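You operate a simulated robot arm through the tools that you are given. There is no shell and no other tool.

You are at the controls of a simulated two-armed robot. One attempt, no reset.

Task
Stop the grey cabinet's run, set it to the white sign's current and run again.
Fine: blue switch off while you set it, on again before the green button.

The check looks at the end state, three seconds after you hand in, the way a careful person would. Anything else that was tipped, shoved, dropped, spilled or broken makes it a failure.

Robot
Two 7-joint arms with two-finger parallel grippers on one trunk that stands fixed in place. Base frame: the origin is at the foot of the trunk, x ahead of it, y to its left, z up. Readings come in mm, degrees, newtons and seconds.
The left shoulder is at [20, 170, 1328], the right one opposite. With the tool pointing down near the work surface each hand reaches from about 200 to 680 mm from the base axis, measured 20 degrees to its own side. Payload 3.8 kg a hand.
The TCP of each hand is the grasp point between the finger pads, 30 mm short of the fingertips. In the tool frame z runs along the fingers and y along their closing line. The gripper opens to 110 mm. The fingers are 20 mm wide and 10 mm thick; the gripper's body (48 by 112 mm) begins 55 mm behind the TCP.
Orientation is that of the tool frame in the base frame, as a unit quaternion [x, y, z, w]. With the fingers straight down and closing along the base's y, the tool's x points along the base's -x, its y along +y and its z along -z.

Tools
- The arms move only by the tool send_rows. It takes "left_deltas", "right_deltas" or both (then of equal length, played together; a hand with none holds still); each is one flat list of numbers, 7 for each row, row after row: the finger opening in mm, from 0 to 110, then the shift along the tool's x, y, z in mm, then the turn, a rotation vector about the tool's x, y, z in degrees. In form: [jaw, dx, dy, dz, ax, ay, az, jaw, dx, dy, dz, ax, ay, az, ...]. A call has 1 to 20 rows; each row shifts and turns the commanded pose from where the row before left it, along the tool's axes as they then stand. Each row takes 0.2 s and may step no farther than 50 mm and 8.6 degrees from the row before; otherwise, or with a gripper value out of range, the whole call is refused. Where a pose cannot be reached the arm comes as near as it can. A force on the tool above 40 N (or 10 N above the force at the start of the call, whichever is more), or a blocked arm, ends the call early, and 0.2 s more pass. Each finger travels about 72 mm/s and halts on what it meets, pressing with about 29 N; the grip force reading is that of the motor and also rises with nothing between the fingers. The clock runs only during rows and for 0.2 s after the last one: add rows that do not move to give the fingers time. It gives the time, the measured TCP pose, the force on the tool (base axes), the opening and the grip force at its end, in the units of the frame above (readings bear some noise), with the torque about the TCP (base axes, N m) and any sound that the robot's microphone picked up, and new pictures: "views" is both (left out), scene, wrist or none (wrist: the cameras of the hands that moved).
- Cameras (640 x 400 px; columns grow to the right, rows downward): "scene" is now at [100.6, 46.7, 1497.4]; the picture's right is [0.52, -0.86, 0.00], its down [-0.36, -0.22, -0.91] and it looks along [0.78, 0.47, -0.42] (base axes); focal length 364 px, centre (320, 200). "left" rides on the left gripper at [73, -17, -103] in its tool frame; the picture's right is [0.23, 0.97, 0.00], its down [-0.76, 0.18, -0.62] and it looks along [-0.61, 0.14, 0.78] (tool axes); focal length 222 px, centre (320, 200). "right" rides on the right gripper at [72, 17, -103] in its tool frame; the picture's right is [-0.23, 0.97, 0.00], its down [-0.76, -0.18, -0.62] and it looks along [-0.61, -0.14, 0.78] (tool axes); focal length 222 px, centre (320, 200).
- lift_body(by): moves the trunk up (or, below 0, down) by that many mm; the arms and the scene camera ride with it, the base frame stays. It gives what a move gives, with no picture.
- turn_head(pan, tilt): turns the head with the scene camera to pan (to the left, within 80 degrees either way) and tilt (down, from -29 to 69), counted from straight ahead of the robot. It gives what a move gives, and a new picture of the scene camera.
- pixel_to_xyz(camera, pixels): for up to 12 pixels [column, row] of the newest picture of that camera ("zoom" is the newest enlarged one), the place [x, y, z] in the base frame of the surface seen there, good to about 2 mm. The clock stands still meanwhile.
- close_up(camera, box): a new picture of the part [left, top, right, bottom] of that camera's present view, enlarged. The clock stands still meanwhile.
- hand_in(): hands the job in; it is judged then, once.

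Open the grippers and draw the arms clear of the work before you hand the job in, unless the task says otherwise.

The tools are called after "Call:" as a command line: name --argument value ..., lists and objects as JSON in quotes. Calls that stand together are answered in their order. send_rows: Moves the arms, as the interface text tells. Its arguments: {"type":"object","properties":{"left_deltas":{"type":"array","items":{"type":"number"}},"right_deltas":{"type":"array","items":{"type":"number"}},"views":{"type":"string","enum":["both","scene","wrist","none"]}},"required":[]} The other tools are called the same way: lift_body (by) moves the trunk up or down; turn_head (pan, tilt) turns the head that bears the scene camera; pixel_to_xyz (camera, pixels) gives the place of the surface under pixels of a picture; close_up (camera, box) takes an enlarged picture of a part of a camera's view; hand_in () hands the job in.

At the start:

```text
time_s: 0.0
left_tool_pos: [315.3, 432.2, 1266.4]
left_tcp_rot: [0.0, 1.0, -0.001, 0.0]
left_wrist_force: [-0.2, 0.4, 0.0]
left_torque: [-0.02, 0.0, 0.0]
left_opening: 110.1
left_grasp_force: 0.0
right_tool_pos: [418.3, 48.2, 1261.6]
right_tcp_rot: [0.0, 1.0, 0.0, 0.0]
right_wrist_force: [0.3, 0.1, -0.3]
right_torque: [0.04, 0.01, 0.0]
right_opening: 109.9
right_grasp_force: 0.0
trunk travel left (down, up): [-425.0, 145.0]
head pan, tilt (commanded): [31.0, 25.0]
```

scene: 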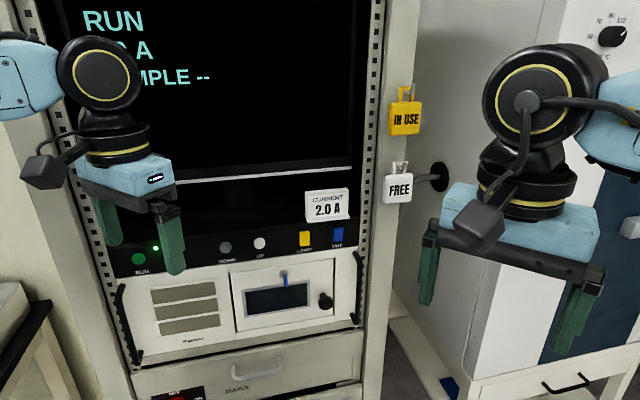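
right: 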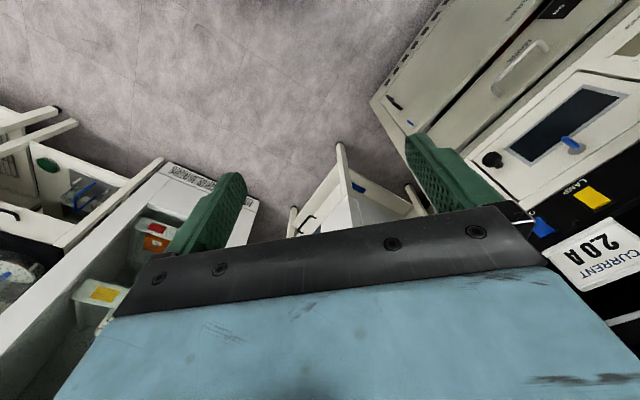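
left: 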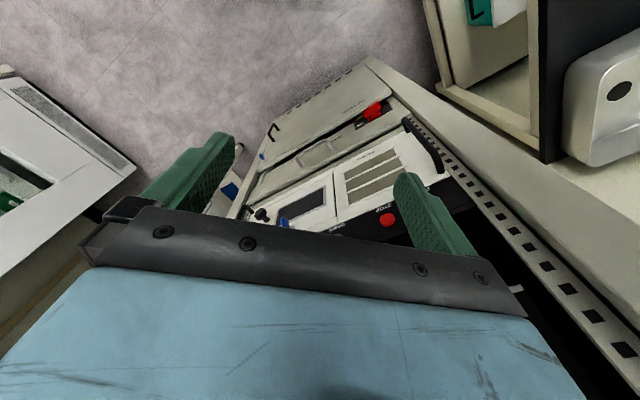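

The scene shows a grey cabinet with a screen (RUN / ? A / SAMPLE --), a row of controls (around rows 230-260) and a white sign "CURRENT 2.0 A" at (327,206). I'll zoom in to read the labels before doing anything.

Call:
close_up --camera "scene" --box '[100, 180, 370, 350]'

Call:
close_up --camera "scene" --box '[360, 60, 460, 220]'

Call:
close_up --camera "left" --box '[220, 80, 460, 260]'

```text
2.35 times, centred on (235, 265) of scene
```

zoom: 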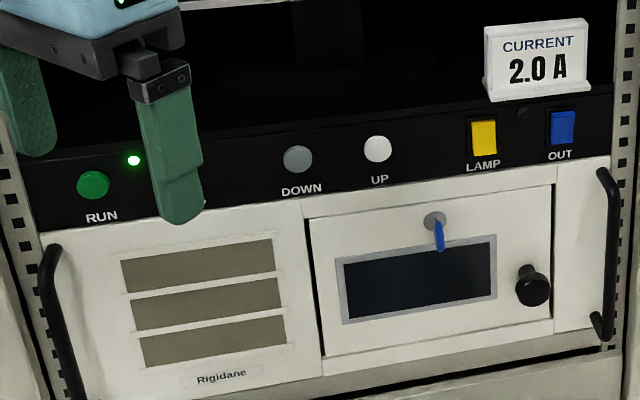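

```text
2.50 times, centred on (410, 140) of scene
```

zoom: 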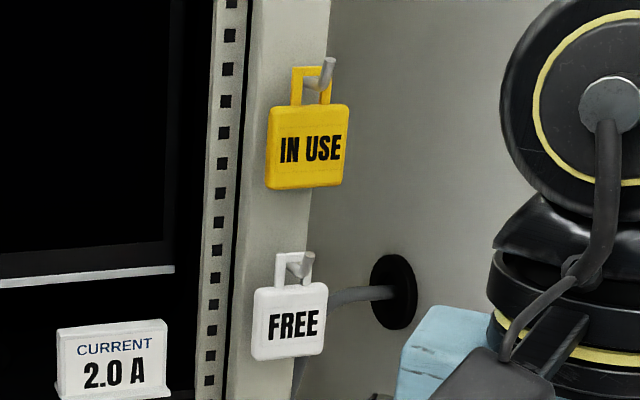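

```text
2.22 times, centred on (340, 170) of left
```

zoom: 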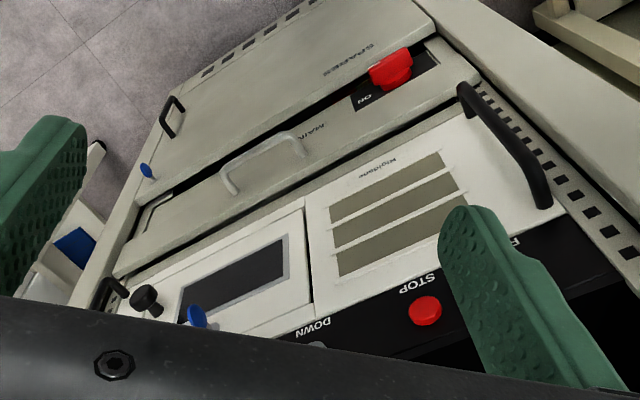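

The panel row is RUN (green), STOP (red, hidden behind left finger), DOWN, UP, LAMP (yellow), OUT (blue). I'll measure the positions of the controls at their pixels in the scene picture.

Call:
pixel_to_xyz --camera "scene" --pixels '[[139, 258], [155, 247], [225, 247], [260, 243], [304, 238], [338, 234], [327, 210], [245, 250], [280, 246], [348, 180], [100, 190], [398, 188]]'

Call:
pixel_to_xyz --camera "left" --pixels '[[388, 220], [372, 217], [340, 235], [374, 112], [283, 222], [420, 145]]'

Call:
pixel_to_xyz --camera "right" --pixels '[[592, 195], [543, 226], [605, 250], [570, 140], [493, 160], [525, 55]]'

```text
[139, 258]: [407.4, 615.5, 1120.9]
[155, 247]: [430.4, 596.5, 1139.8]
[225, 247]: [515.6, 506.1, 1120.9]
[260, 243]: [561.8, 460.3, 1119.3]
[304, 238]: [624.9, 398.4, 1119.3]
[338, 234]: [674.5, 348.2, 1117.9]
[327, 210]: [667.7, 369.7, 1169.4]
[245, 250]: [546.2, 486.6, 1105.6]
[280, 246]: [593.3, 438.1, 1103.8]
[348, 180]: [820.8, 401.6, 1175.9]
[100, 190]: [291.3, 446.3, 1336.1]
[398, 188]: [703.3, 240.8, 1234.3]
```

```text
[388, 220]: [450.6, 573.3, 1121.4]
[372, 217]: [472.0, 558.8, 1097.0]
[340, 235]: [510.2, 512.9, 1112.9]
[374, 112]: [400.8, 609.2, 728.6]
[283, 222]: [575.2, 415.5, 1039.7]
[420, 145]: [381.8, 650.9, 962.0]
```

```text
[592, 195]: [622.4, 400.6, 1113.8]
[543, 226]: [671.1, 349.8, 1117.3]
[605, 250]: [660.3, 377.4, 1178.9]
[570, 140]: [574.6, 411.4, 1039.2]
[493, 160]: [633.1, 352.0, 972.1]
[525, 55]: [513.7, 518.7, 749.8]
```

The panel is a vertical face turned 45° (normal ≈ [0.707, 0.707, 0]); buttons sit at depth ≈723 mm, z ≈1120, spaced 60+ mm. I yaw the left hand to face it and pitch the fingers forward at a standoff, which should also uncover the screen text now hidden behind the wrist at (100,80).

Call:
send_rows --left_deltas '[60, 0, 0, 0, 0, 0, -7.5, 30, 0, 0, 0, 0, 0, -7.5, 0, 0, 0, 0, 0, 0, -7.5, 0, 0, 0, 0, 0, 0, -7.5, 0, 0, 0, 0, 0, 0, -7.5, 0, 0, 0, 0, 0, 0, -7.5, 0, -20, 0, 25, 0, 0, 0, 0, -20, 0, 25, 0, 0, 0, 0, -20, 0, 25, 0, 0, 0, 0, 0, 0, 0, 0, -8, 0, 0, 0, 0, 0, 0, -8, 0, 0, 0, 0, 0, 0, -8, 0, 0, 0, 0, 0, 0, -8, 0, 0, 0, 0, 0, 0, -8, 0, 0, 0, 0, 0, 0, -8, 0]' --views "both"

```text
time_s: 3.2
left_tool_pos: [358.0, 476.4, 1192.7]
left_tcp_rot: [-0.35, 0.843, 0.156, 0.376]
left_wrist_force: [-0.3, -0.1, -0.6]
left_torque: [-0.03, 0.0, -0.02]
left_opening: 0.0
left_grasp_force: 29.2
right_tool_pos: [418.0, 48.3, 1264.1]
right_tcp_rot: [0.0, 1.0, -0.001, -0.001]
right_wrist_force: [-0.5, 0.2, -0.2]
right_torque: [0.01, 0.0, -0.03]
right_opening: 109.8
right_grasp_force: 0.0
trunk travel left (down, up): [-425.0, 145.0]
head pan, tilt (commanded): [31.0, 25.0]
```

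scene: 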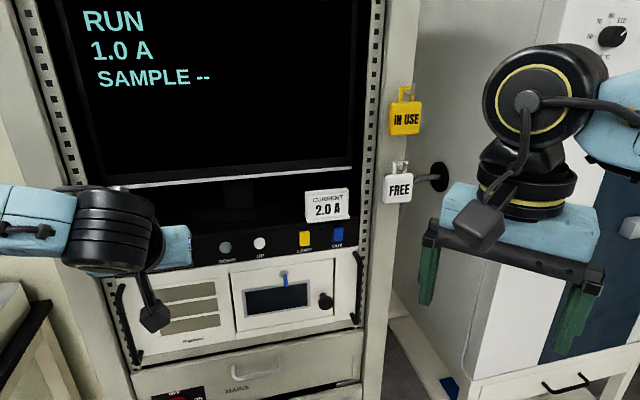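
left: 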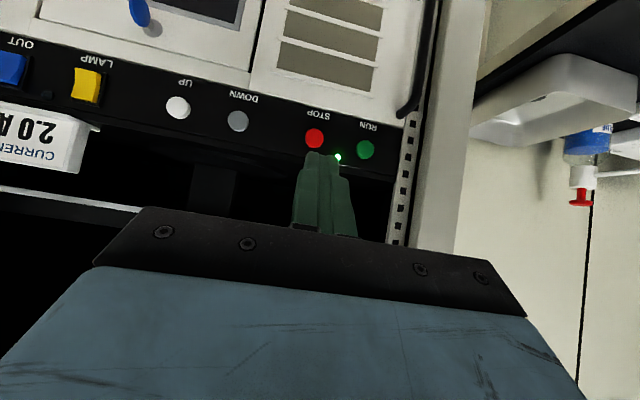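

The screen now reads "RUN / 1.0 A / SAMPLE --" so the current must go from 1.0 to 2.0 A. I get the precise places of the buttons from the left wrist picture: STOP (315,138), RUN (365,149), DOWN (238,120), UP (178,107), LAMP (88,85), OUT (12,70).

Call:
pixel_to_xyz --camera "left" --pixels '[[315, 138], [365, 149], [338, 157], [238, 120], [178, 107], [94, 82], [82, 88], [12, 62], [12, 80], [275, 130], [60, 128], [400, 100]]'

Call:
close_up --camera "left" --box '[0, 30, 200, 155]'

Call:
close_up --camera "scene" --box '[270, 180, 370, 260]'

```text
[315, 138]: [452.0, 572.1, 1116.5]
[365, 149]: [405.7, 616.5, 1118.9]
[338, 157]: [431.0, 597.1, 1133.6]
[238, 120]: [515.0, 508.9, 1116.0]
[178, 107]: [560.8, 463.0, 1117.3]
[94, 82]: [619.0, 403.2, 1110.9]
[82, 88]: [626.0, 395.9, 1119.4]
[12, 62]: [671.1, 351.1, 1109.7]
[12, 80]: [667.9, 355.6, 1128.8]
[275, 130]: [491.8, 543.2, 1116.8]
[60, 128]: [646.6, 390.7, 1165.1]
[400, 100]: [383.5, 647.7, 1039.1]
```

```text
3.20 times, centred on (100, 92) of left
```

zoom: 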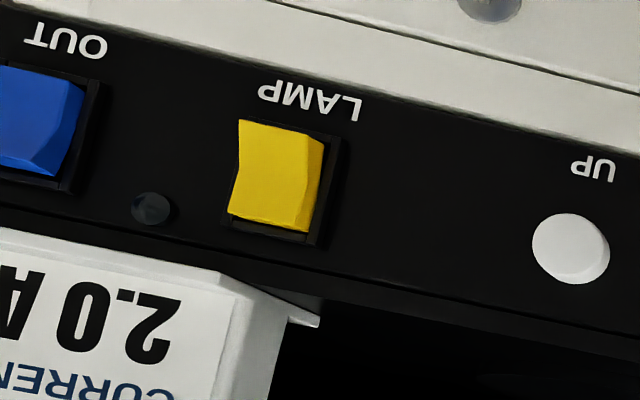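

```text
5.00 times, centred on (320, 220) of scene
```

zoom: 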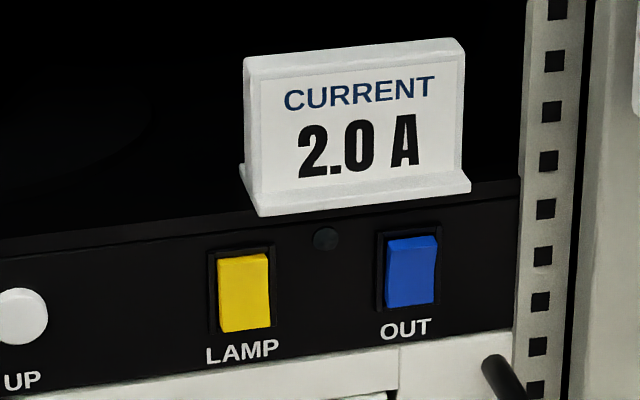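

The blue OUT and yellow LAMP are rockers, with a dark indicator dot between them; I'll study their tilt closer later. Now I finish the pitch so the fingers are level and face the panel.

Call:
send_rows --left_deltas '[0, 0, 0, 0, 0, -8, 0, 0, 0, 0, 0, 0, -8, 0, 0, 0, 0, 0, 0, -8, 0, 0, 0, 0, 0, 0, -8, 0, 0, 0, 0, 0, 0, -8, 0, 0, 0, 0, 0, 0, -2, 0, 0, 0, 0, 0, 0, 0, 0]' --views "both"

```text
time_s: 4.8
left_tool_pos: [356.4, 476.0, 1191.5]
left_tcp_rot: [-0.272, 0.652, 0.272, 0.653]
left_wrist_force: [-1.0, 0.4, -0.4]
left_torque: [0.03, 0.03, -0.02]
left_opening: 0.0
left_grasp_force: 29.6
right_tool_pos: [418.4, 48.7, 1262.4]
right_tcp_rot: [0.0, 1.0, 0.0, 0.0]
right_wrist_force: [0.7, -0.9, -0.3]
right_torque: [0.01, -0.04, 0.0]
right_opening: 109.9
right_grasp_force: 0.1
trunk travel left (down, up): [-425.0, 145.0]
head pan, tilt (commanded): [31.0, 25.0]
```

scene: 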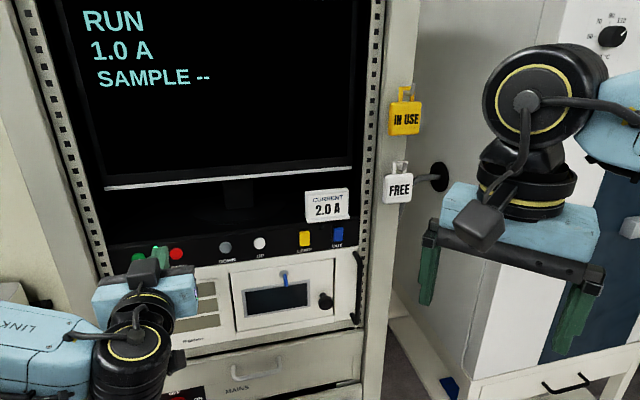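
left: 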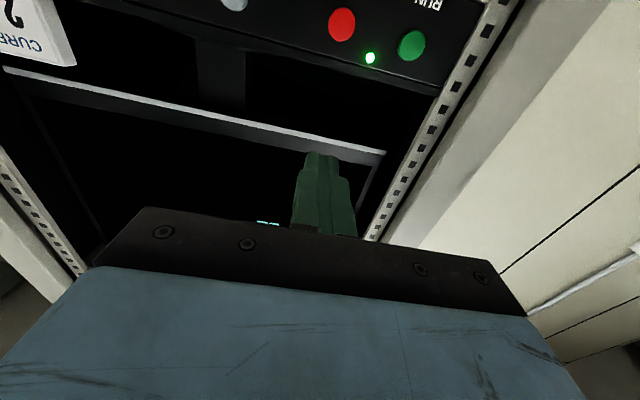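

The fingers are now level, TCP depth 588.6, lateral −84.6, z 1191.5; STOP shows red at (176,254) in the scene and at lateral −86, z ≈1119. I move down 72 mm and forward to about 13 mm short of it, then look.

Call:
send_rows --left_deltas '[0, 36, 0.7, 0, 0, 0, 0, 0, 36, 0.7, 0, 0, 0, 0, 0, 0, 0, 30, 0, 0, 0, 0, 0, 0, 30, 0, 0, 0, 0, 0, 0, 31, 0, 0, 0, 0, 0, 0, 0, 0, 0, 0]' --views "both"

```text
time_s: 6.2
left_tool_pos: [420.5, 538.9, 1120.5]
left_tcp_rot: [-0.271, 0.653, 0.271, 0.653]
left_wrist_force: [0.3, 0.0, 1.3]
left_torque: [0.02, 0.0, 0.02]
left_opening: 0.2
left_grasp_force: 28.9
right_tool_pos: [418.5, 46.8, 1262.1]
right_tcp_rot: [0.0, 1.0, 0.001, 0.0]
right_wrist_force: [-0.4, -0.2, -0.4]
right_torque: [0.0, 0.0, 0.03]
right_opening: 110.1
right_grasp_force: 0.1
trunk travel left (down, up): [-425.0, 145.0]
head pan, tilt (commanded): [31.0, 25.0]
```

scene: 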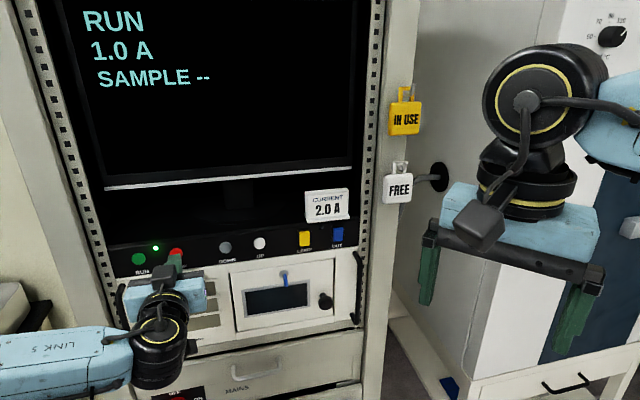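
left: 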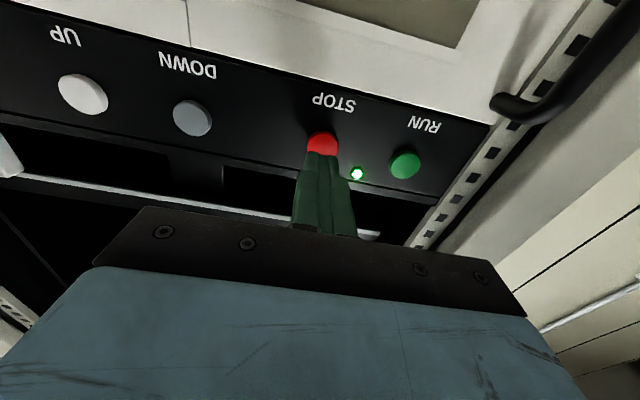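

Finger tip is about 15 mm short of the red STOP button, seen lined up at (322,145) in the wrist picture. I press gently in small steps, then back off.

Call:
send_rows --left_deltas '[0, 0, 2, 10, 0, 0, 0, 0, 0, 0, 3, 0, 0, 0, 0, 0, 0, 2, 0, 0, 0, 0, 0, 0, 2, 0, 0, 0, 0, 0, 0, 2, 0, 0, 0, 0, 0, 0, 0, 0, 0, 0]' --views "both"

```text
time_s: 7.6
left_tool_pos: [431.5, 555.1, 1119.1]
left_tcp_rot: [-0.271, 0.654, 0.272, 0.652]
left_wrist_force: [-2.9, -3.7, -2.8]
left_torque: [-0.02, 0.06, -0.05]
left_opening: 0.1
left_grasp_force: 28.6
right_tool_pos: [418.0, 46.9, 1263.2]
right_tcp_rot: [0.0, 1.0, 0.001, 0.0]
right_wrist_force: [-0.5, 0.0, -0.8]
right_torque: [0.0, -0.02, 0.0]
right_opening: 110.0
right_grasp_force: 0.0
trunk travel left (down, up): [-425.0, 145.0]
head pan, tilt (commanded): [31.0, 25.0]
heard: click
```

scene: 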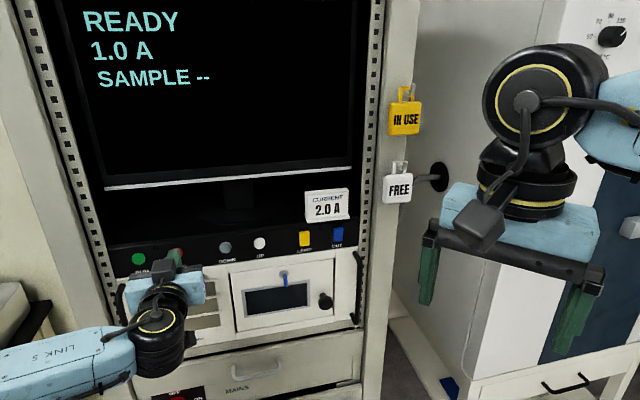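
left: 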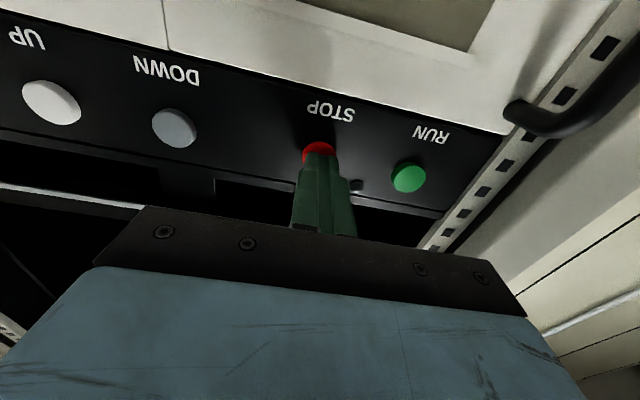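

A click, the run light went out and the screen reads "READY 1.0 A". I back the finger off 40 mm and raise the right hand out of the way of the left's coming sweep to the OUT switch.

Call:
send_rows --left_deltas '[0, 0, 0, -15, 0, 0, 0, 0, 0, 0, -25, 0, 0, 0, 0, 0, 0, 0, 0, 0, 0, 0, 0, 0, 0, 0, 0, 0]' --right_deltas '[60, 0, 0, -30, 0, 0, 0, 30, 0, 0, -30, 0, 0, 0, 0, 0, -20, -30, 0, 0, 0, 0, 0, -20, -10, 0, 0, 0]' --views "both"

Call:
close_up --camera "scene" --box '[290, 218, 354, 258]'

```text
time_s: 8.6
left_tool_pos: [404.8, 527.0, 1120.1]
left_tcp_rot: [-0.271, 0.652, 0.272, 0.654]
left_wrist_force: [0.5, 0.0, 0.2]
left_torque: [-0.01, -0.01, 0.01]
left_opening: 0.0
left_grasp_force: 28.9
right_tool_pos: [419.5, 10.6, 1361.4]
right_tcp_rot: [-0.001, 1.0, 0.001, 0.0]
right_wrist_force: [1.0, -0.6, -0.1]
right_torque: [-0.01, 0.0, 0.0]
right_opening: 0.0
right_grasp_force: 27.9
trunk travel left (down, up): [-425.0, 145.0]
head pan, tilt (commanded): [31.0, 25.0]
heard: click
```

scene: 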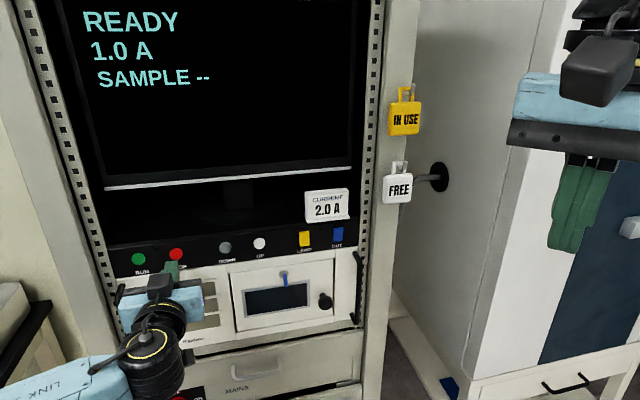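
right: 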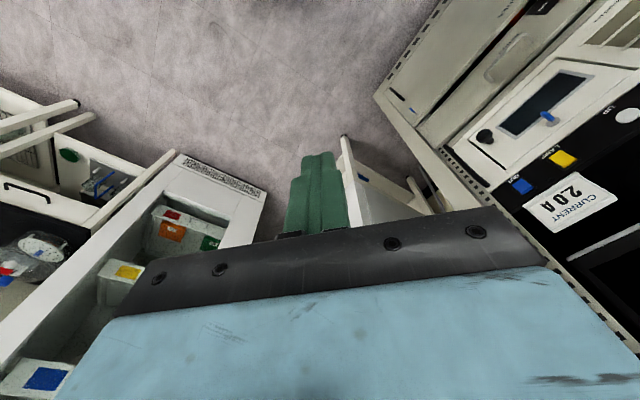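
left: 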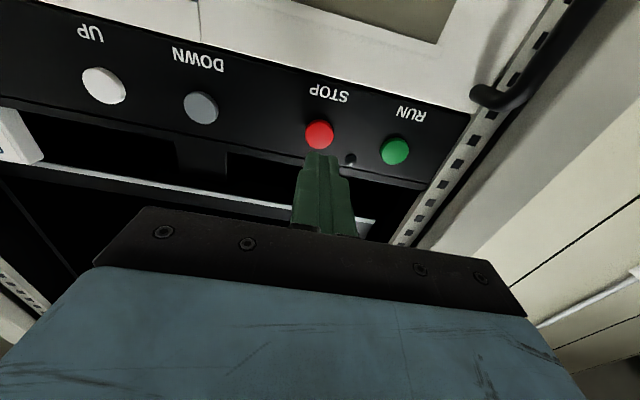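

```text
10.00 times, centred on (322, 238) of scene
```

zoom: 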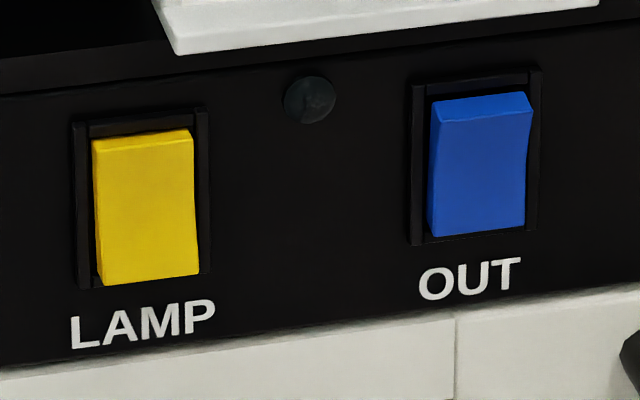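

In the enlargement the yellow rocker has its lower end standing out and the blue one its upper end, so they are in opposite states, with a dark indicator dot between. I measure their depth to confirm the tilt, plus the right handle and sign base, for clearance.

Call:
pixel_to_xyz --camera "zoom" --pixels '[[480, 100], [480, 125], [480, 170], [478, 222], [140, 150], [145, 200], [150, 270], [308, 100], [380, 40], [600, 150], [420, 150], [632, 350]]'

Call:
pixel_to_xyz --camera "scene" --pixels '[[357, 256], [354, 318], [320, 300], [283, 274], [397, 168], [437, 178], [385, 300], [345, 218]]'

Call:
close_up --camera "right" --box '[480, 60, 640, 240]'

```text
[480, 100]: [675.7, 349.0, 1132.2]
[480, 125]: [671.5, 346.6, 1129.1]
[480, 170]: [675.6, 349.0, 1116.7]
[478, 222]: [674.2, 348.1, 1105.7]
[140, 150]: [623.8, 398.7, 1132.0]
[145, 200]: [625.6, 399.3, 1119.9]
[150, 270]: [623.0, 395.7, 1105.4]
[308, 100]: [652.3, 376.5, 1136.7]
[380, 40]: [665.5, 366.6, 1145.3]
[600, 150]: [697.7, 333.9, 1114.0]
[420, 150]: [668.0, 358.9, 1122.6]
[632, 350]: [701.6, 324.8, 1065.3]
```

```text
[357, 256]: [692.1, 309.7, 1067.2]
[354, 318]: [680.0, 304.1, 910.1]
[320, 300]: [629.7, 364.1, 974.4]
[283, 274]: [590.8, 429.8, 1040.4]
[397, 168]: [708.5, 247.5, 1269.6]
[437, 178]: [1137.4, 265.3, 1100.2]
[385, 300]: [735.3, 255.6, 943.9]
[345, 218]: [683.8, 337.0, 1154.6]
```

```text
2.22 times, centred on (560, 150) of right
```

zoom: 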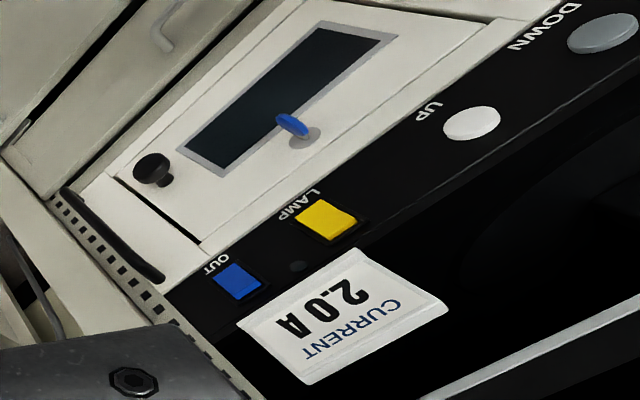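

Depths confirm it: blue upper end stands out ~4 mm (bottom pressed), yellow the reverse. I back off another 15 mm and sweep the left hand sideways in front of the panel to the OUT switch, staying clear.

Call:
send_rows --left_deltas '[0, 0, 0, -15, 0, 0, 0, 0, 0, -35, 0, 0, 0, 0, 0, 0, -35, 0, 0, 0, 0, 0, 0, -35, 0, 0, 0, 0, 0, 0, -35, 0, 0, 0, 0, 0, 0, -35, 0, 0, 0, 0, 0, 0, -35, 0, 0, 0, 0, 0, 0, -35, 0, 0, 0, 0, 0, 0, -35, 0, 0, 0, 0, 0, 0, -35, 0, 0, 0, 0, 0, 0, 0, 0, 0, 0, 0]' --views "both"

```text
time_s: 11.0
left_tool_pos: [616.9, 294.8, 1119.7]
left_tcp_rot: [-0.271, 0.652, 0.271, 0.654]
left_wrist_force: [-0.5, -0.2, -0.1]
left_torque: [-0.04, 0.04, -0.03]
left_opening: 0.0
left_grasp_force: 29.0
right_tool_pos: [418.7, 10.2, 1362.5]
right_tcp_rot: [0.001, 1.0, 0.0, 0.0]
right_wrist_force: [-0.4, 0.0, -0.2]
right_torque: [0.03, 0.02, 0.0]
right_opening: 0.1
right_grasp_force: 28.6
trunk travel left (down, up): [-425.0, 145.0]
head pan, tilt (commanded): [31.0, 25.0]
```

scene: 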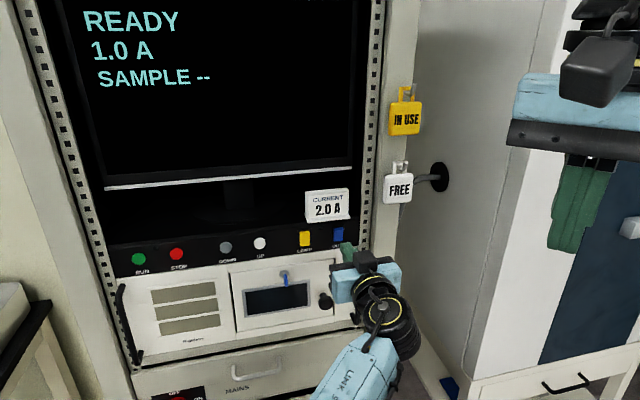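
left: 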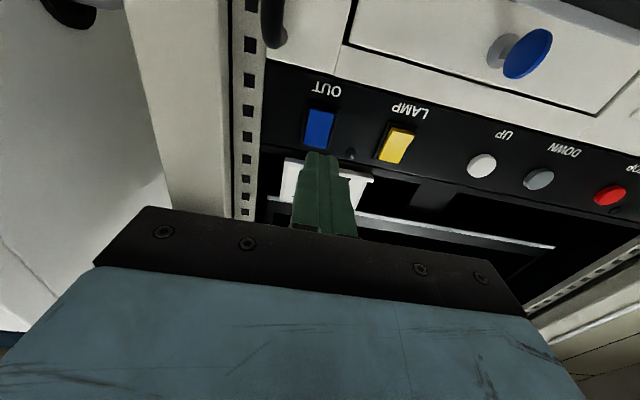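

The hand is in front of OUT (blue at (320,128) in the wrist view). I enlarge it to see the rocker shapes, the dot between and any markings.

Call:
close_up --camera "left" --box '[270, 70, 430, 170]'

Call:
pixel_to_xyz --camera "left" --pixels '[[320, 113], [319, 122], [318, 132], [316, 143], [310, 128], [330, 130], [402, 133], [394, 157], [350, 155], [345, 178]]'

Call:
close_up --camera "scene" --box '[130, 370, 260, 400]'

```text
4.00 times, centred on (350, 120) of left
```

zoom: 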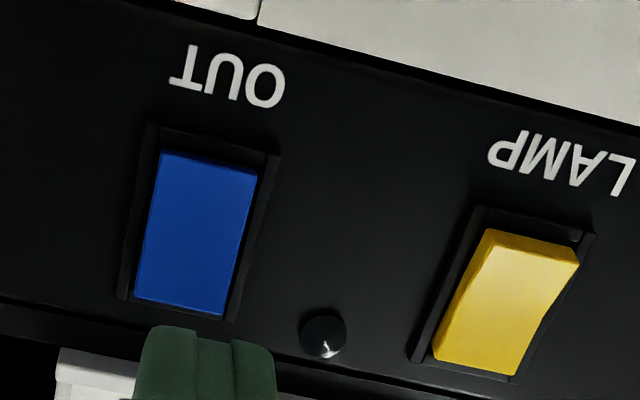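

```text
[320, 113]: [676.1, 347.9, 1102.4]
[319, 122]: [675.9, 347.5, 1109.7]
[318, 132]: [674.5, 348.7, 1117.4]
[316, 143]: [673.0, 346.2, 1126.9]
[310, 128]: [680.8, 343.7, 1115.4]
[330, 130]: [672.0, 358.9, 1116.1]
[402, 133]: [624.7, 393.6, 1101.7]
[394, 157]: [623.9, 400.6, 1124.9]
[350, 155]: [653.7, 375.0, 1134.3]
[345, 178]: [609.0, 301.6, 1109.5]
```

```text
4.92 times, centred on (195, 385) of scene
```

zoom: 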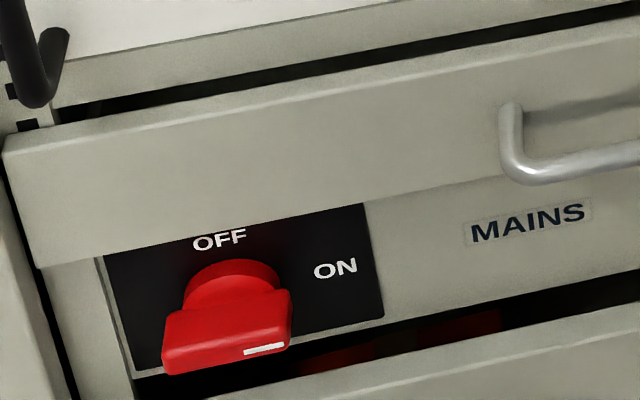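

Blue's lower end is pressed in, and the task implies it's on now, so I'll press its upper end and watch the dot at (350,155) and the screen for what changes. First I align: up 10 mm, sideways 3 mm, forward 38 mm, to about 6 mm short.

Call:
send_rows --left_deltas '[0, -10, -2.8, 0, 0, 0, 0, 0, 0, 0, 19, 0, 0, 0, 0, 0, 0, 19, 0, 0, 0, 0, 0, 0, 0, 0, 0, 0]' --views "both"

Call:
close_up --camera "scene" --box '[290, 200, 370, 250]'

Call:
close_up --camera "left" --box '[250, 70, 410, 170]'

```text
time_s: 12.0
left_tool_pos: [646.0, 319.0, 1130.2]
left_tcp_rot: [-0.271, 0.653, 0.27, 0.654]
left_wrist_force: [0.6, 0.2, -0.7]
left_torque: [-0.05, 0.0, 0.0]
left_opening: 0.0
left_grasp_force: 29.0
right_tool_pos: [418.4, 8.8, 1362.4]
right_tcp_rot: [-0.001, 1.0, 0.0, 0.0]
right_wrist_force: [-0.2, 0.6, 0.0]
right_torque: [0.01, -0.03, -0.02]
right_opening: 0.0
right_grasp_force: 28.8
trunk travel left (down, up): [-425.0, 145.0]
head pan, tilt (commanded): [31.0, 25.0]
```

scene: 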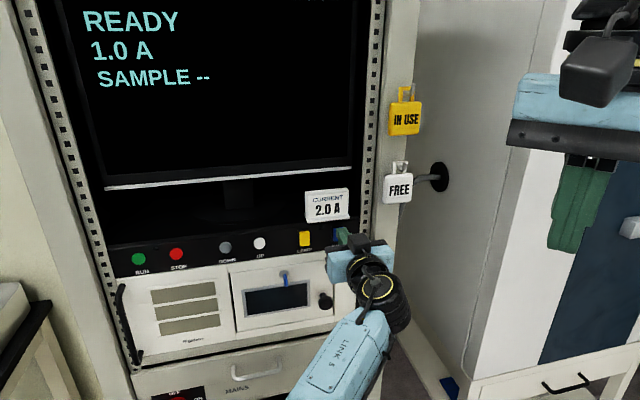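
left: 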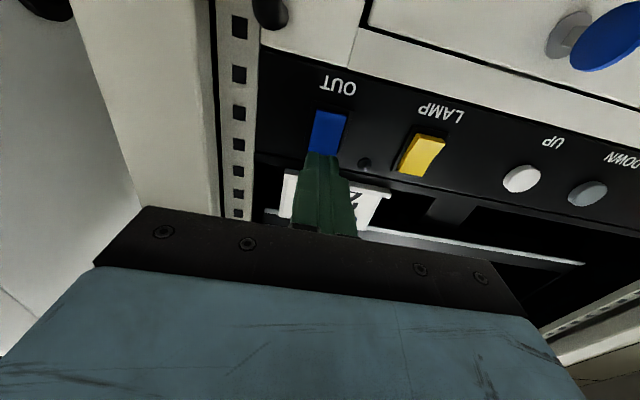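

```text
8.00 times, centred on (330, 225) of scene
```

zoom: 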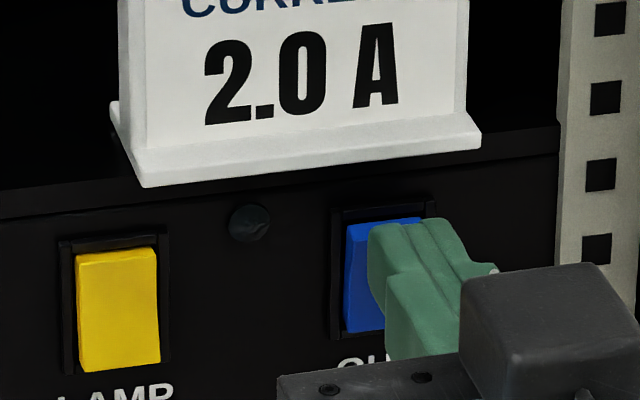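

```text
4.00 times, centred on (330, 120) of left
```

zoom: 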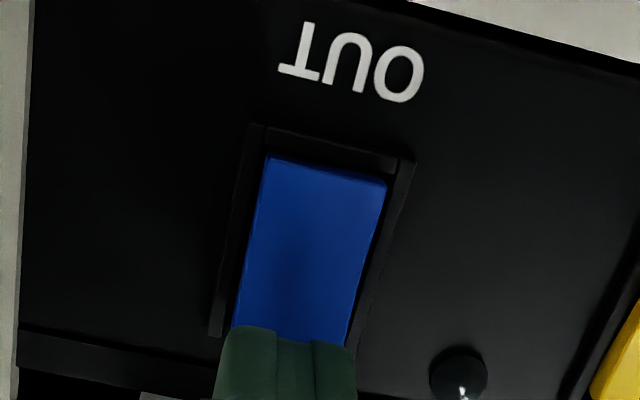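

Tip is ~7 mm short of the blue rocker's upper end, laterally centred and clear of the sign base. I press in small steps.

Call:
send_rows --left_deltas '[0, 0, 0, 5, 0, 0, 0, 0, 0, 0, 2, 0, 0, 0, 0, 0, 0, 2, 0, 0, 0, 0, 0, 0, 2, 0, 0, 0, 0, 0, 0, 0, 0, 0, 0]' --views "both"

```text
time_s: 13.2
left_tool_pos: [653.0, 326.8, 1130.9]
left_tcp_rot: [-0.271, 0.652, 0.271, 0.654]
left_wrist_force: [-10.0, -6.4, 0.3]
left_torque: [-0.05, 0.12, 0.08]
left_opening: 0.0
left_grasp_force: 28.8
right_tool_pos: [418.2, 9.0, 1363.4]
right_tcp_rot: [0.0, 1.0, 0.001, 0.001]
right_wrist_force: [-0.5, 0.2, -0.8]
right_torque: [0.01, 0.0, 0.02]
right_opening: 0.0
right_grasp_force: 29.0
trunk travel left (down, up): [-425.0, 145.0]
head pan, tilt (commanded): [31.0, 25.0]
```

scene: 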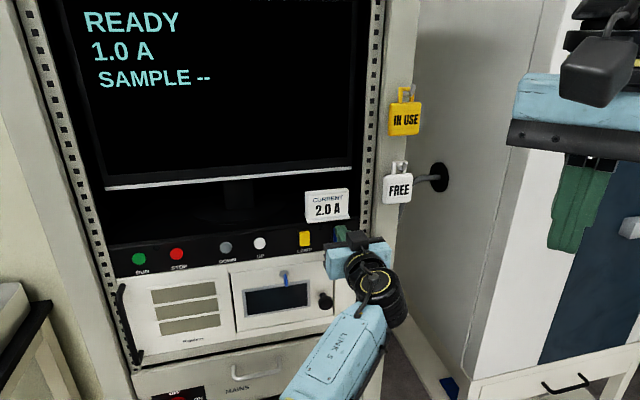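
left: 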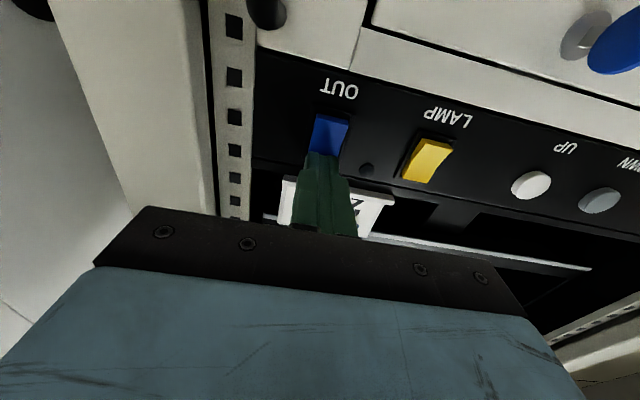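

Force is 12 N on contact, tip depth 722.8, no click yet. I push a couple of millimetres more.

Call:
send_rows --left_deltas '[0, 0, 0, 1.5, 0, 0, 0, 0, 0, 0, 1.5, 0, 0, 0, 0, 0, 0, 0, 0, 0, 0]' --views "both"

```text
time_s: 14.0
left_tool_pos: [652.5, 327.2, 1130.3]
left_tcp_rot: [-0.271, 0.653, 0.27, 0.653]
left_wrist_force: [-28.1, -19.8, -7.6]
left_torque: [-0.45, 0.41, 0.2]
left_opening: 0.0
left_grasp_force: 28.6
right_tool_pos: [415.5, 8.1, 1363.7]
right_tcp_rot: [0.0, 1.0, 0.002, 0.002]
right_wrist_force: [0.7, 0.5, -0.4]
right_torque: [0.0, -0.03, -0.03]
right_opening: 0.0
right_grasp_force: 29.1
trunk travel left (down, up): [-425.0, 145.0]
head pan, tilt (commanded): [31.0, 25.0]
```

scene: 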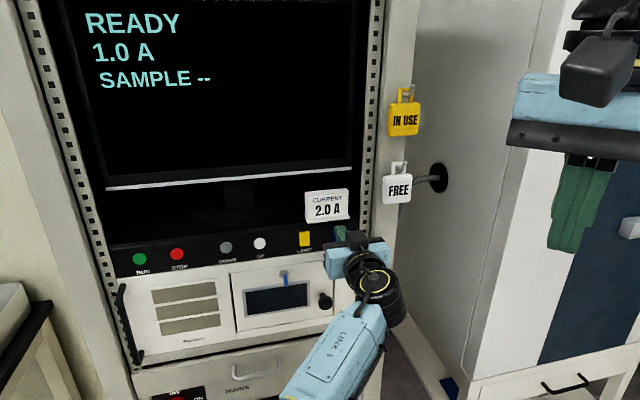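
left: 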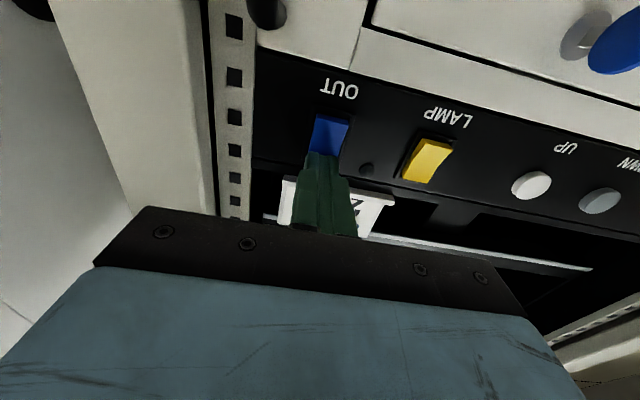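

Force rose to 35 N with no motion: the torque says the contact is ~11 mm below the finger axis, i.e. the flat tip's lower edge is bearing on the rocker's pivot. I back off and tilt the fingers 30° nose-down so only the tip's top edge will touch the upper end of the switch.

Call:
send_rows --left_deltas '[0, 0, 0, -5, 0, 0, 0, 0, 0, 0, -25, 0, 0, 0, 0, 0, 0, 0, 0, 7.5, 0, 0, 0, 0, 0, 0, 7.5, 0, 0, 0, 0, 0, 0, 7.5, 0, 0, 0, 0, 0, 0, 7.5, 0, 0, 0, 0, 0, 0, 0, 0]' --views "both"

Call:
close_up --camera "scene" --box '[290, 200, 370, 250]'

Call:
close_up --camera "left" --box '[250, 30, 410, 180]'

```text
time_s: 15.6
left_tool_pos: [633.7, 309.1, 1129.6]
left_tcp_rot: [-0.332, 0.801, 0.19, 0.462]
left_wrist_force: [-1.4, 0.5, 0.6]
left_torque: [0.01, -0.01, 0.01]
left_opening: 0.0
left_grasp_force: 28.9
right_tool_pos: [419.7, 9.2, 1361.9]
right_tcp_rot: [0.0, 1.0, 0.0, 0.0]
right_wrist_force: [0.7, 0.0, -0.6]
right_torque: [0.0, 0.0, 0.0]
right_opening: 0.0
right_grasp_force: 28.9
trunk travel left (down, up): [-425.0, 145.0]
head pan, tilt (commanded): [31.0, 25.0]
```

scene: 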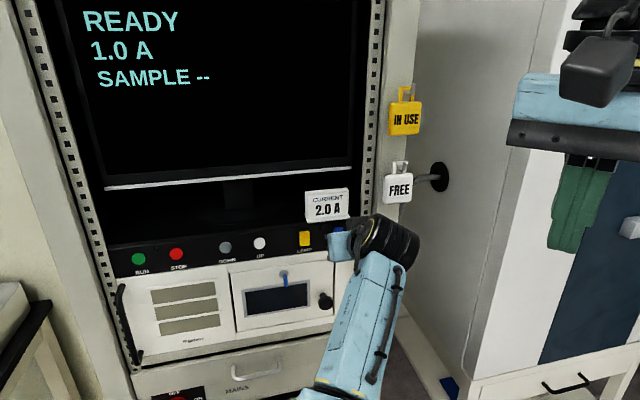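
left: 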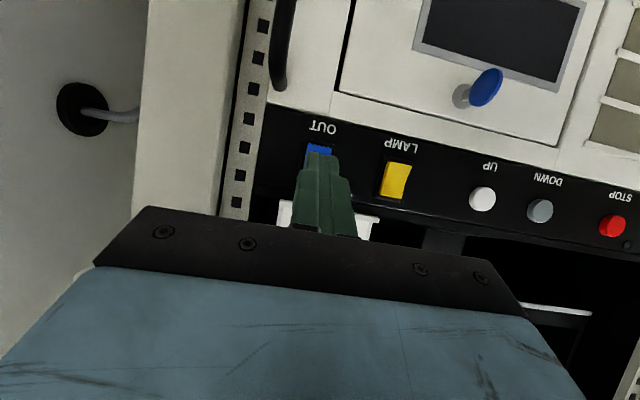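

```text
8.00 times, centred on (330, 225) of scene
```

zoom: 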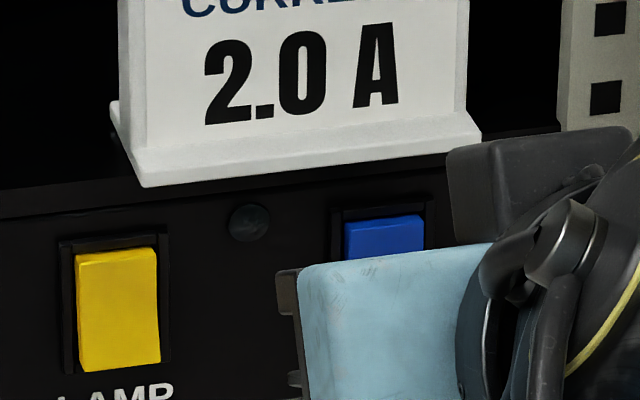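

```text
2.67 times, centred on (330, 105) of left
```

zoom: 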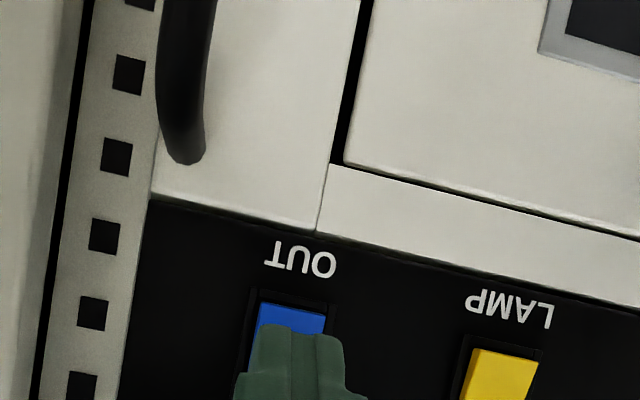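

The blue switch still looks unchanged (upper facet still lit at (338,228)). With the nose-down tilt, I raise the hand ~7 mm and push straight along the panel normal so the tip's top edge bears on the rocker's upper end at z ≈1130.

Call:
send_rows --left_deltas '[0, -12.5, -1.2, 6.64, 0, 0, 0, 0, -3, 0, 5.2, 0, 0, 0, 0, -1, 0, 1.73, 0, 0, 0, 0, -1, 0, 1.73, 0, 0, 0, 0, -1, 0, 1.73, 0, 0, 0, 0, -1, 0, 1.73, 0, 0, 0, 0, 0, 0, 0, 0, 0, 0]' --views "both"

```text
time_s: 17.2
left_tool_pos: [653.8, 325.4, 1136.7]
left_tcp_rot: [-0.332, 0.8, 0.191, 0.462]
left_wrist_force: [-1.0, 0.3, -0.7]
left_torque: [0.01, 0.0, 0.02]
left_opening: 0.2
left_grasp_force: 29.5
right_tool_pos: [419.5, 9.2, 1361.7]
right_tcp_rot: [0.001, 1.0, 0.0, 0.0]
right_wrist_force: [-0.1, 0.1, 0.5]
right_torque: [-0.02, 0.01, -0.01]
right_opening: 0.0
right_grasp_force: 28.9
trunk travel left (down, up): [-425.0, 145.0]
head pan, tilt (commanded): [31.0, 25.0]
```

scene: 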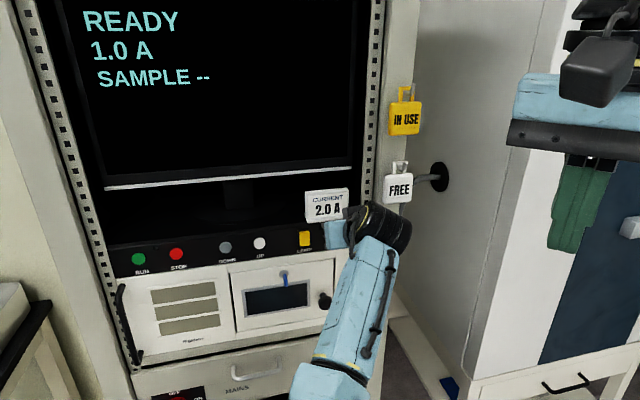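
left: 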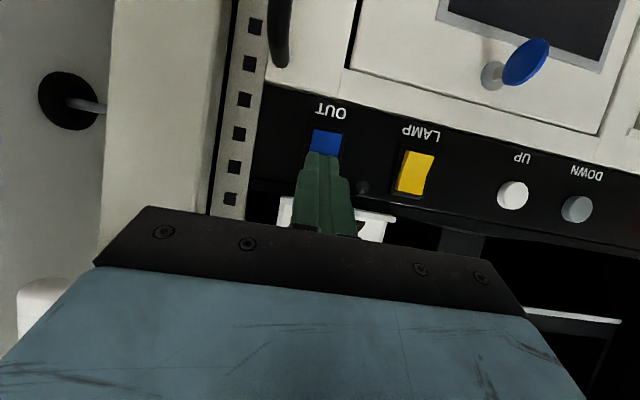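

No contact force yet, tip top edge at depth ≈720–723. I keep pushing in 2 mm steps along the normal.

Call:
send_rows --left_deltas '[0, -1, 0, 1.73, 0, 0, 0, 0, -1, 0, 1.73, 0, 0, 0, 0, -1, 0, 1.73, 0, 0, 0, 0, 0, 0, 0, 0, 0, 0]' --views "both"

```text
time_s: 18.2
left_tool_pos: [653.9, 325.5, 1138.9]
left_tcp_rot: [-0.331, 0.8, 0.191, 0.462]
left_wrist_force: [-26.8, -19.6, -0.7]
left_torque: [-0.19, 0.2, 0.25]
left_opening: 0.1
left_grasp_force: 28.6
right_tool_pos: [415.4, 7.9, 1363.2]
right_tcp_rot: [0.0, 1.0, 0.002, 0.002]
right_wrist_force: [-0.3, -0.1, 0.1]
right_torque: [0.01, -0.02, 0.04]
right_opening: 0.3
right_grasp_force: 29.1
trunk travel left (down, up): [-425.0, 145.0]
head pan, tilt (commanded): [31.0, 25.0]
```

scene: 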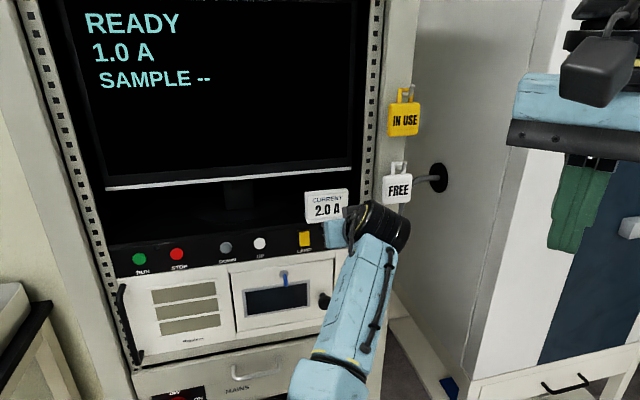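
left: 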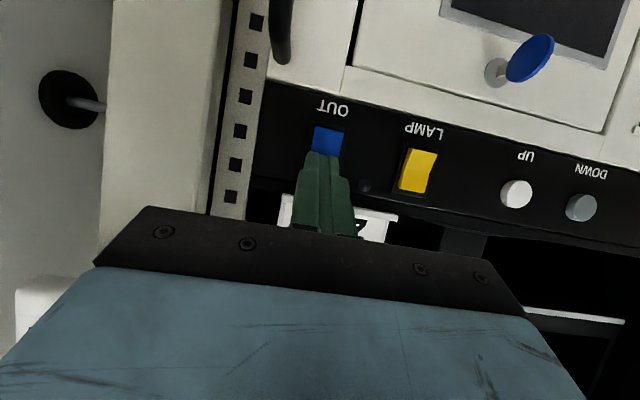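

Force is 33 N but the tip stopped at depth ≈723 and no click was heard, with contact at z ≈1131. I look closely at the switch from both cameras before doing anything more.

Call:
close_up --camera "left" --box '[280, 90, 400, 210]'

Call:
close_up --camera "scene" --box '[300, 205, 356, 240]'

Call:
pixel_to_xyz --camera "left" --pixels '[[330, 130], [328, 138], [326, 146], [324, 150], [340, 146], [318, 140], [417, 155], [413, 185], [322, 160], [366, 186]]'

```text
3.33 times, centred on (340, 150) of left
```

zoom: 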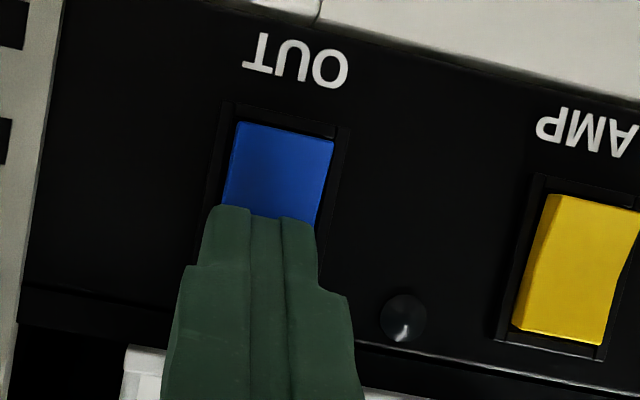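

```text
11.43 times, centred on (328, 222) of scene
```

zoom: 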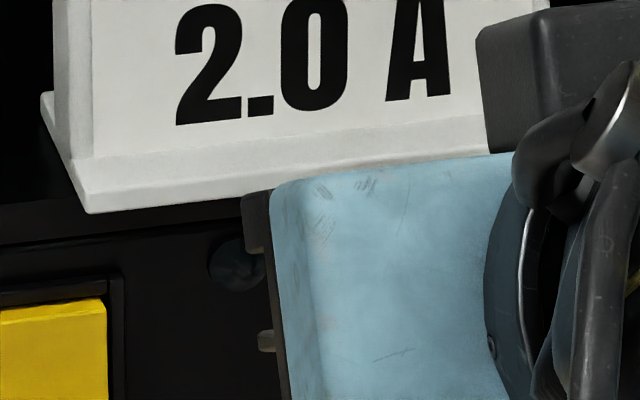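

```text
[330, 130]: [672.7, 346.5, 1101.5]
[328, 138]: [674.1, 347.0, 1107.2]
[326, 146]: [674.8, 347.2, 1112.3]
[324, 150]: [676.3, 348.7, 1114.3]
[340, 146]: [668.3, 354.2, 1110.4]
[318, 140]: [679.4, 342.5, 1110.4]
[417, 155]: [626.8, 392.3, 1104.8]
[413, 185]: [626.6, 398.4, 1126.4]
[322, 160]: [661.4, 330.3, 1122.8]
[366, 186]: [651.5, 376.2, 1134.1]
```

The depths now show the rocker's lower end standing out (720.7 at the bottom vs 724.8 mid), so it has tipped under my push. I back off along the normal and see whether it stays.

Call:
send_rows --left_deltas '[0, 5, 0, -8.66, 0, 0, 0, 0, 10, 0, -17.3, 0, 0, 0, 0, 10, 0, -17.3, 0, 0, 0, 0, 0, 0, 0, 0, 0, 0]' --views "both"

Call:
close_up --camera "left" --box '[260, 60, 420, 160]'

Call:
close_up --camera "scene" --box '[290, 218, 354, 258]'

```text
time_s: 19.2
left_tool_pos: [621.3, 294.8, 1138.0]
left_tcp_rot: [-0.331, 0.8, 0.192, 0.462]
left_wrist_force: [0.1, 0.1, -0.5]
left_torque: [-0.02, 0.01, -0.01]
left_opening: 0.2
left_grasp_force: 29.7
right_tool_pos: [418.8, 8.4, 1362.3]
right_tcp_rot: [0.0, 1.0, 0.0, 0.0]
right_wrist_force: [-0.3, 0.5, 0.9]
right_torque: [-0.04, 0.02, -0.01]
right_opening: 0.0
right_grasp_force: 28.8
trunk travel left (down, up): [-425.0, 145.0]
head pan, tilt (commanded): [31.0, 25.0]
```

scene: 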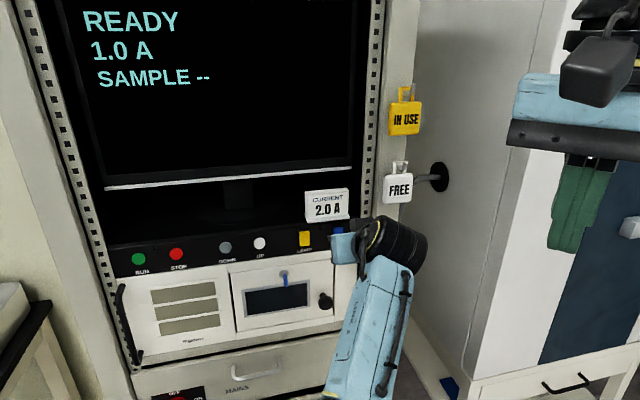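
left: 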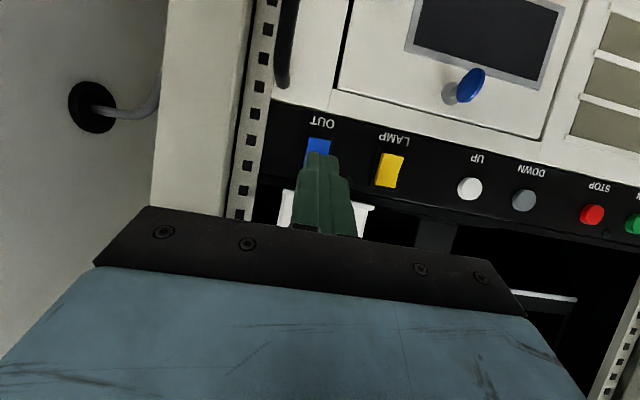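

```text
4.00 times, centred on (340, 110) of left
```

zoom: 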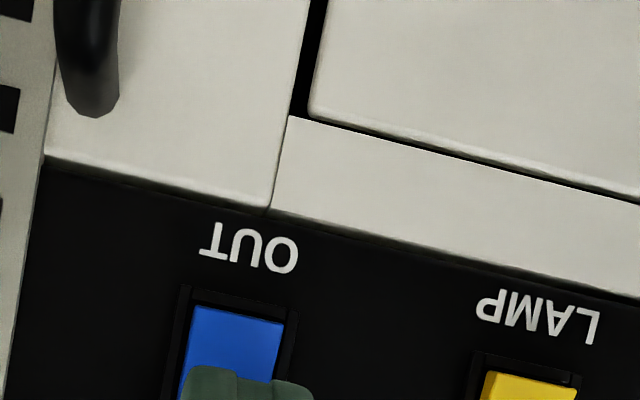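

```text
10.00 times, centred on (322, 238) of scene
```

zoom: 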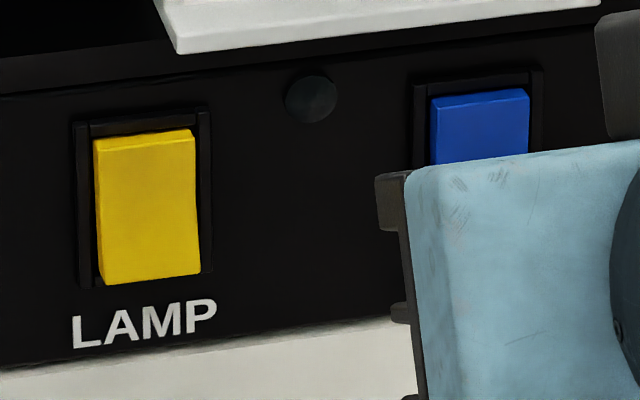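

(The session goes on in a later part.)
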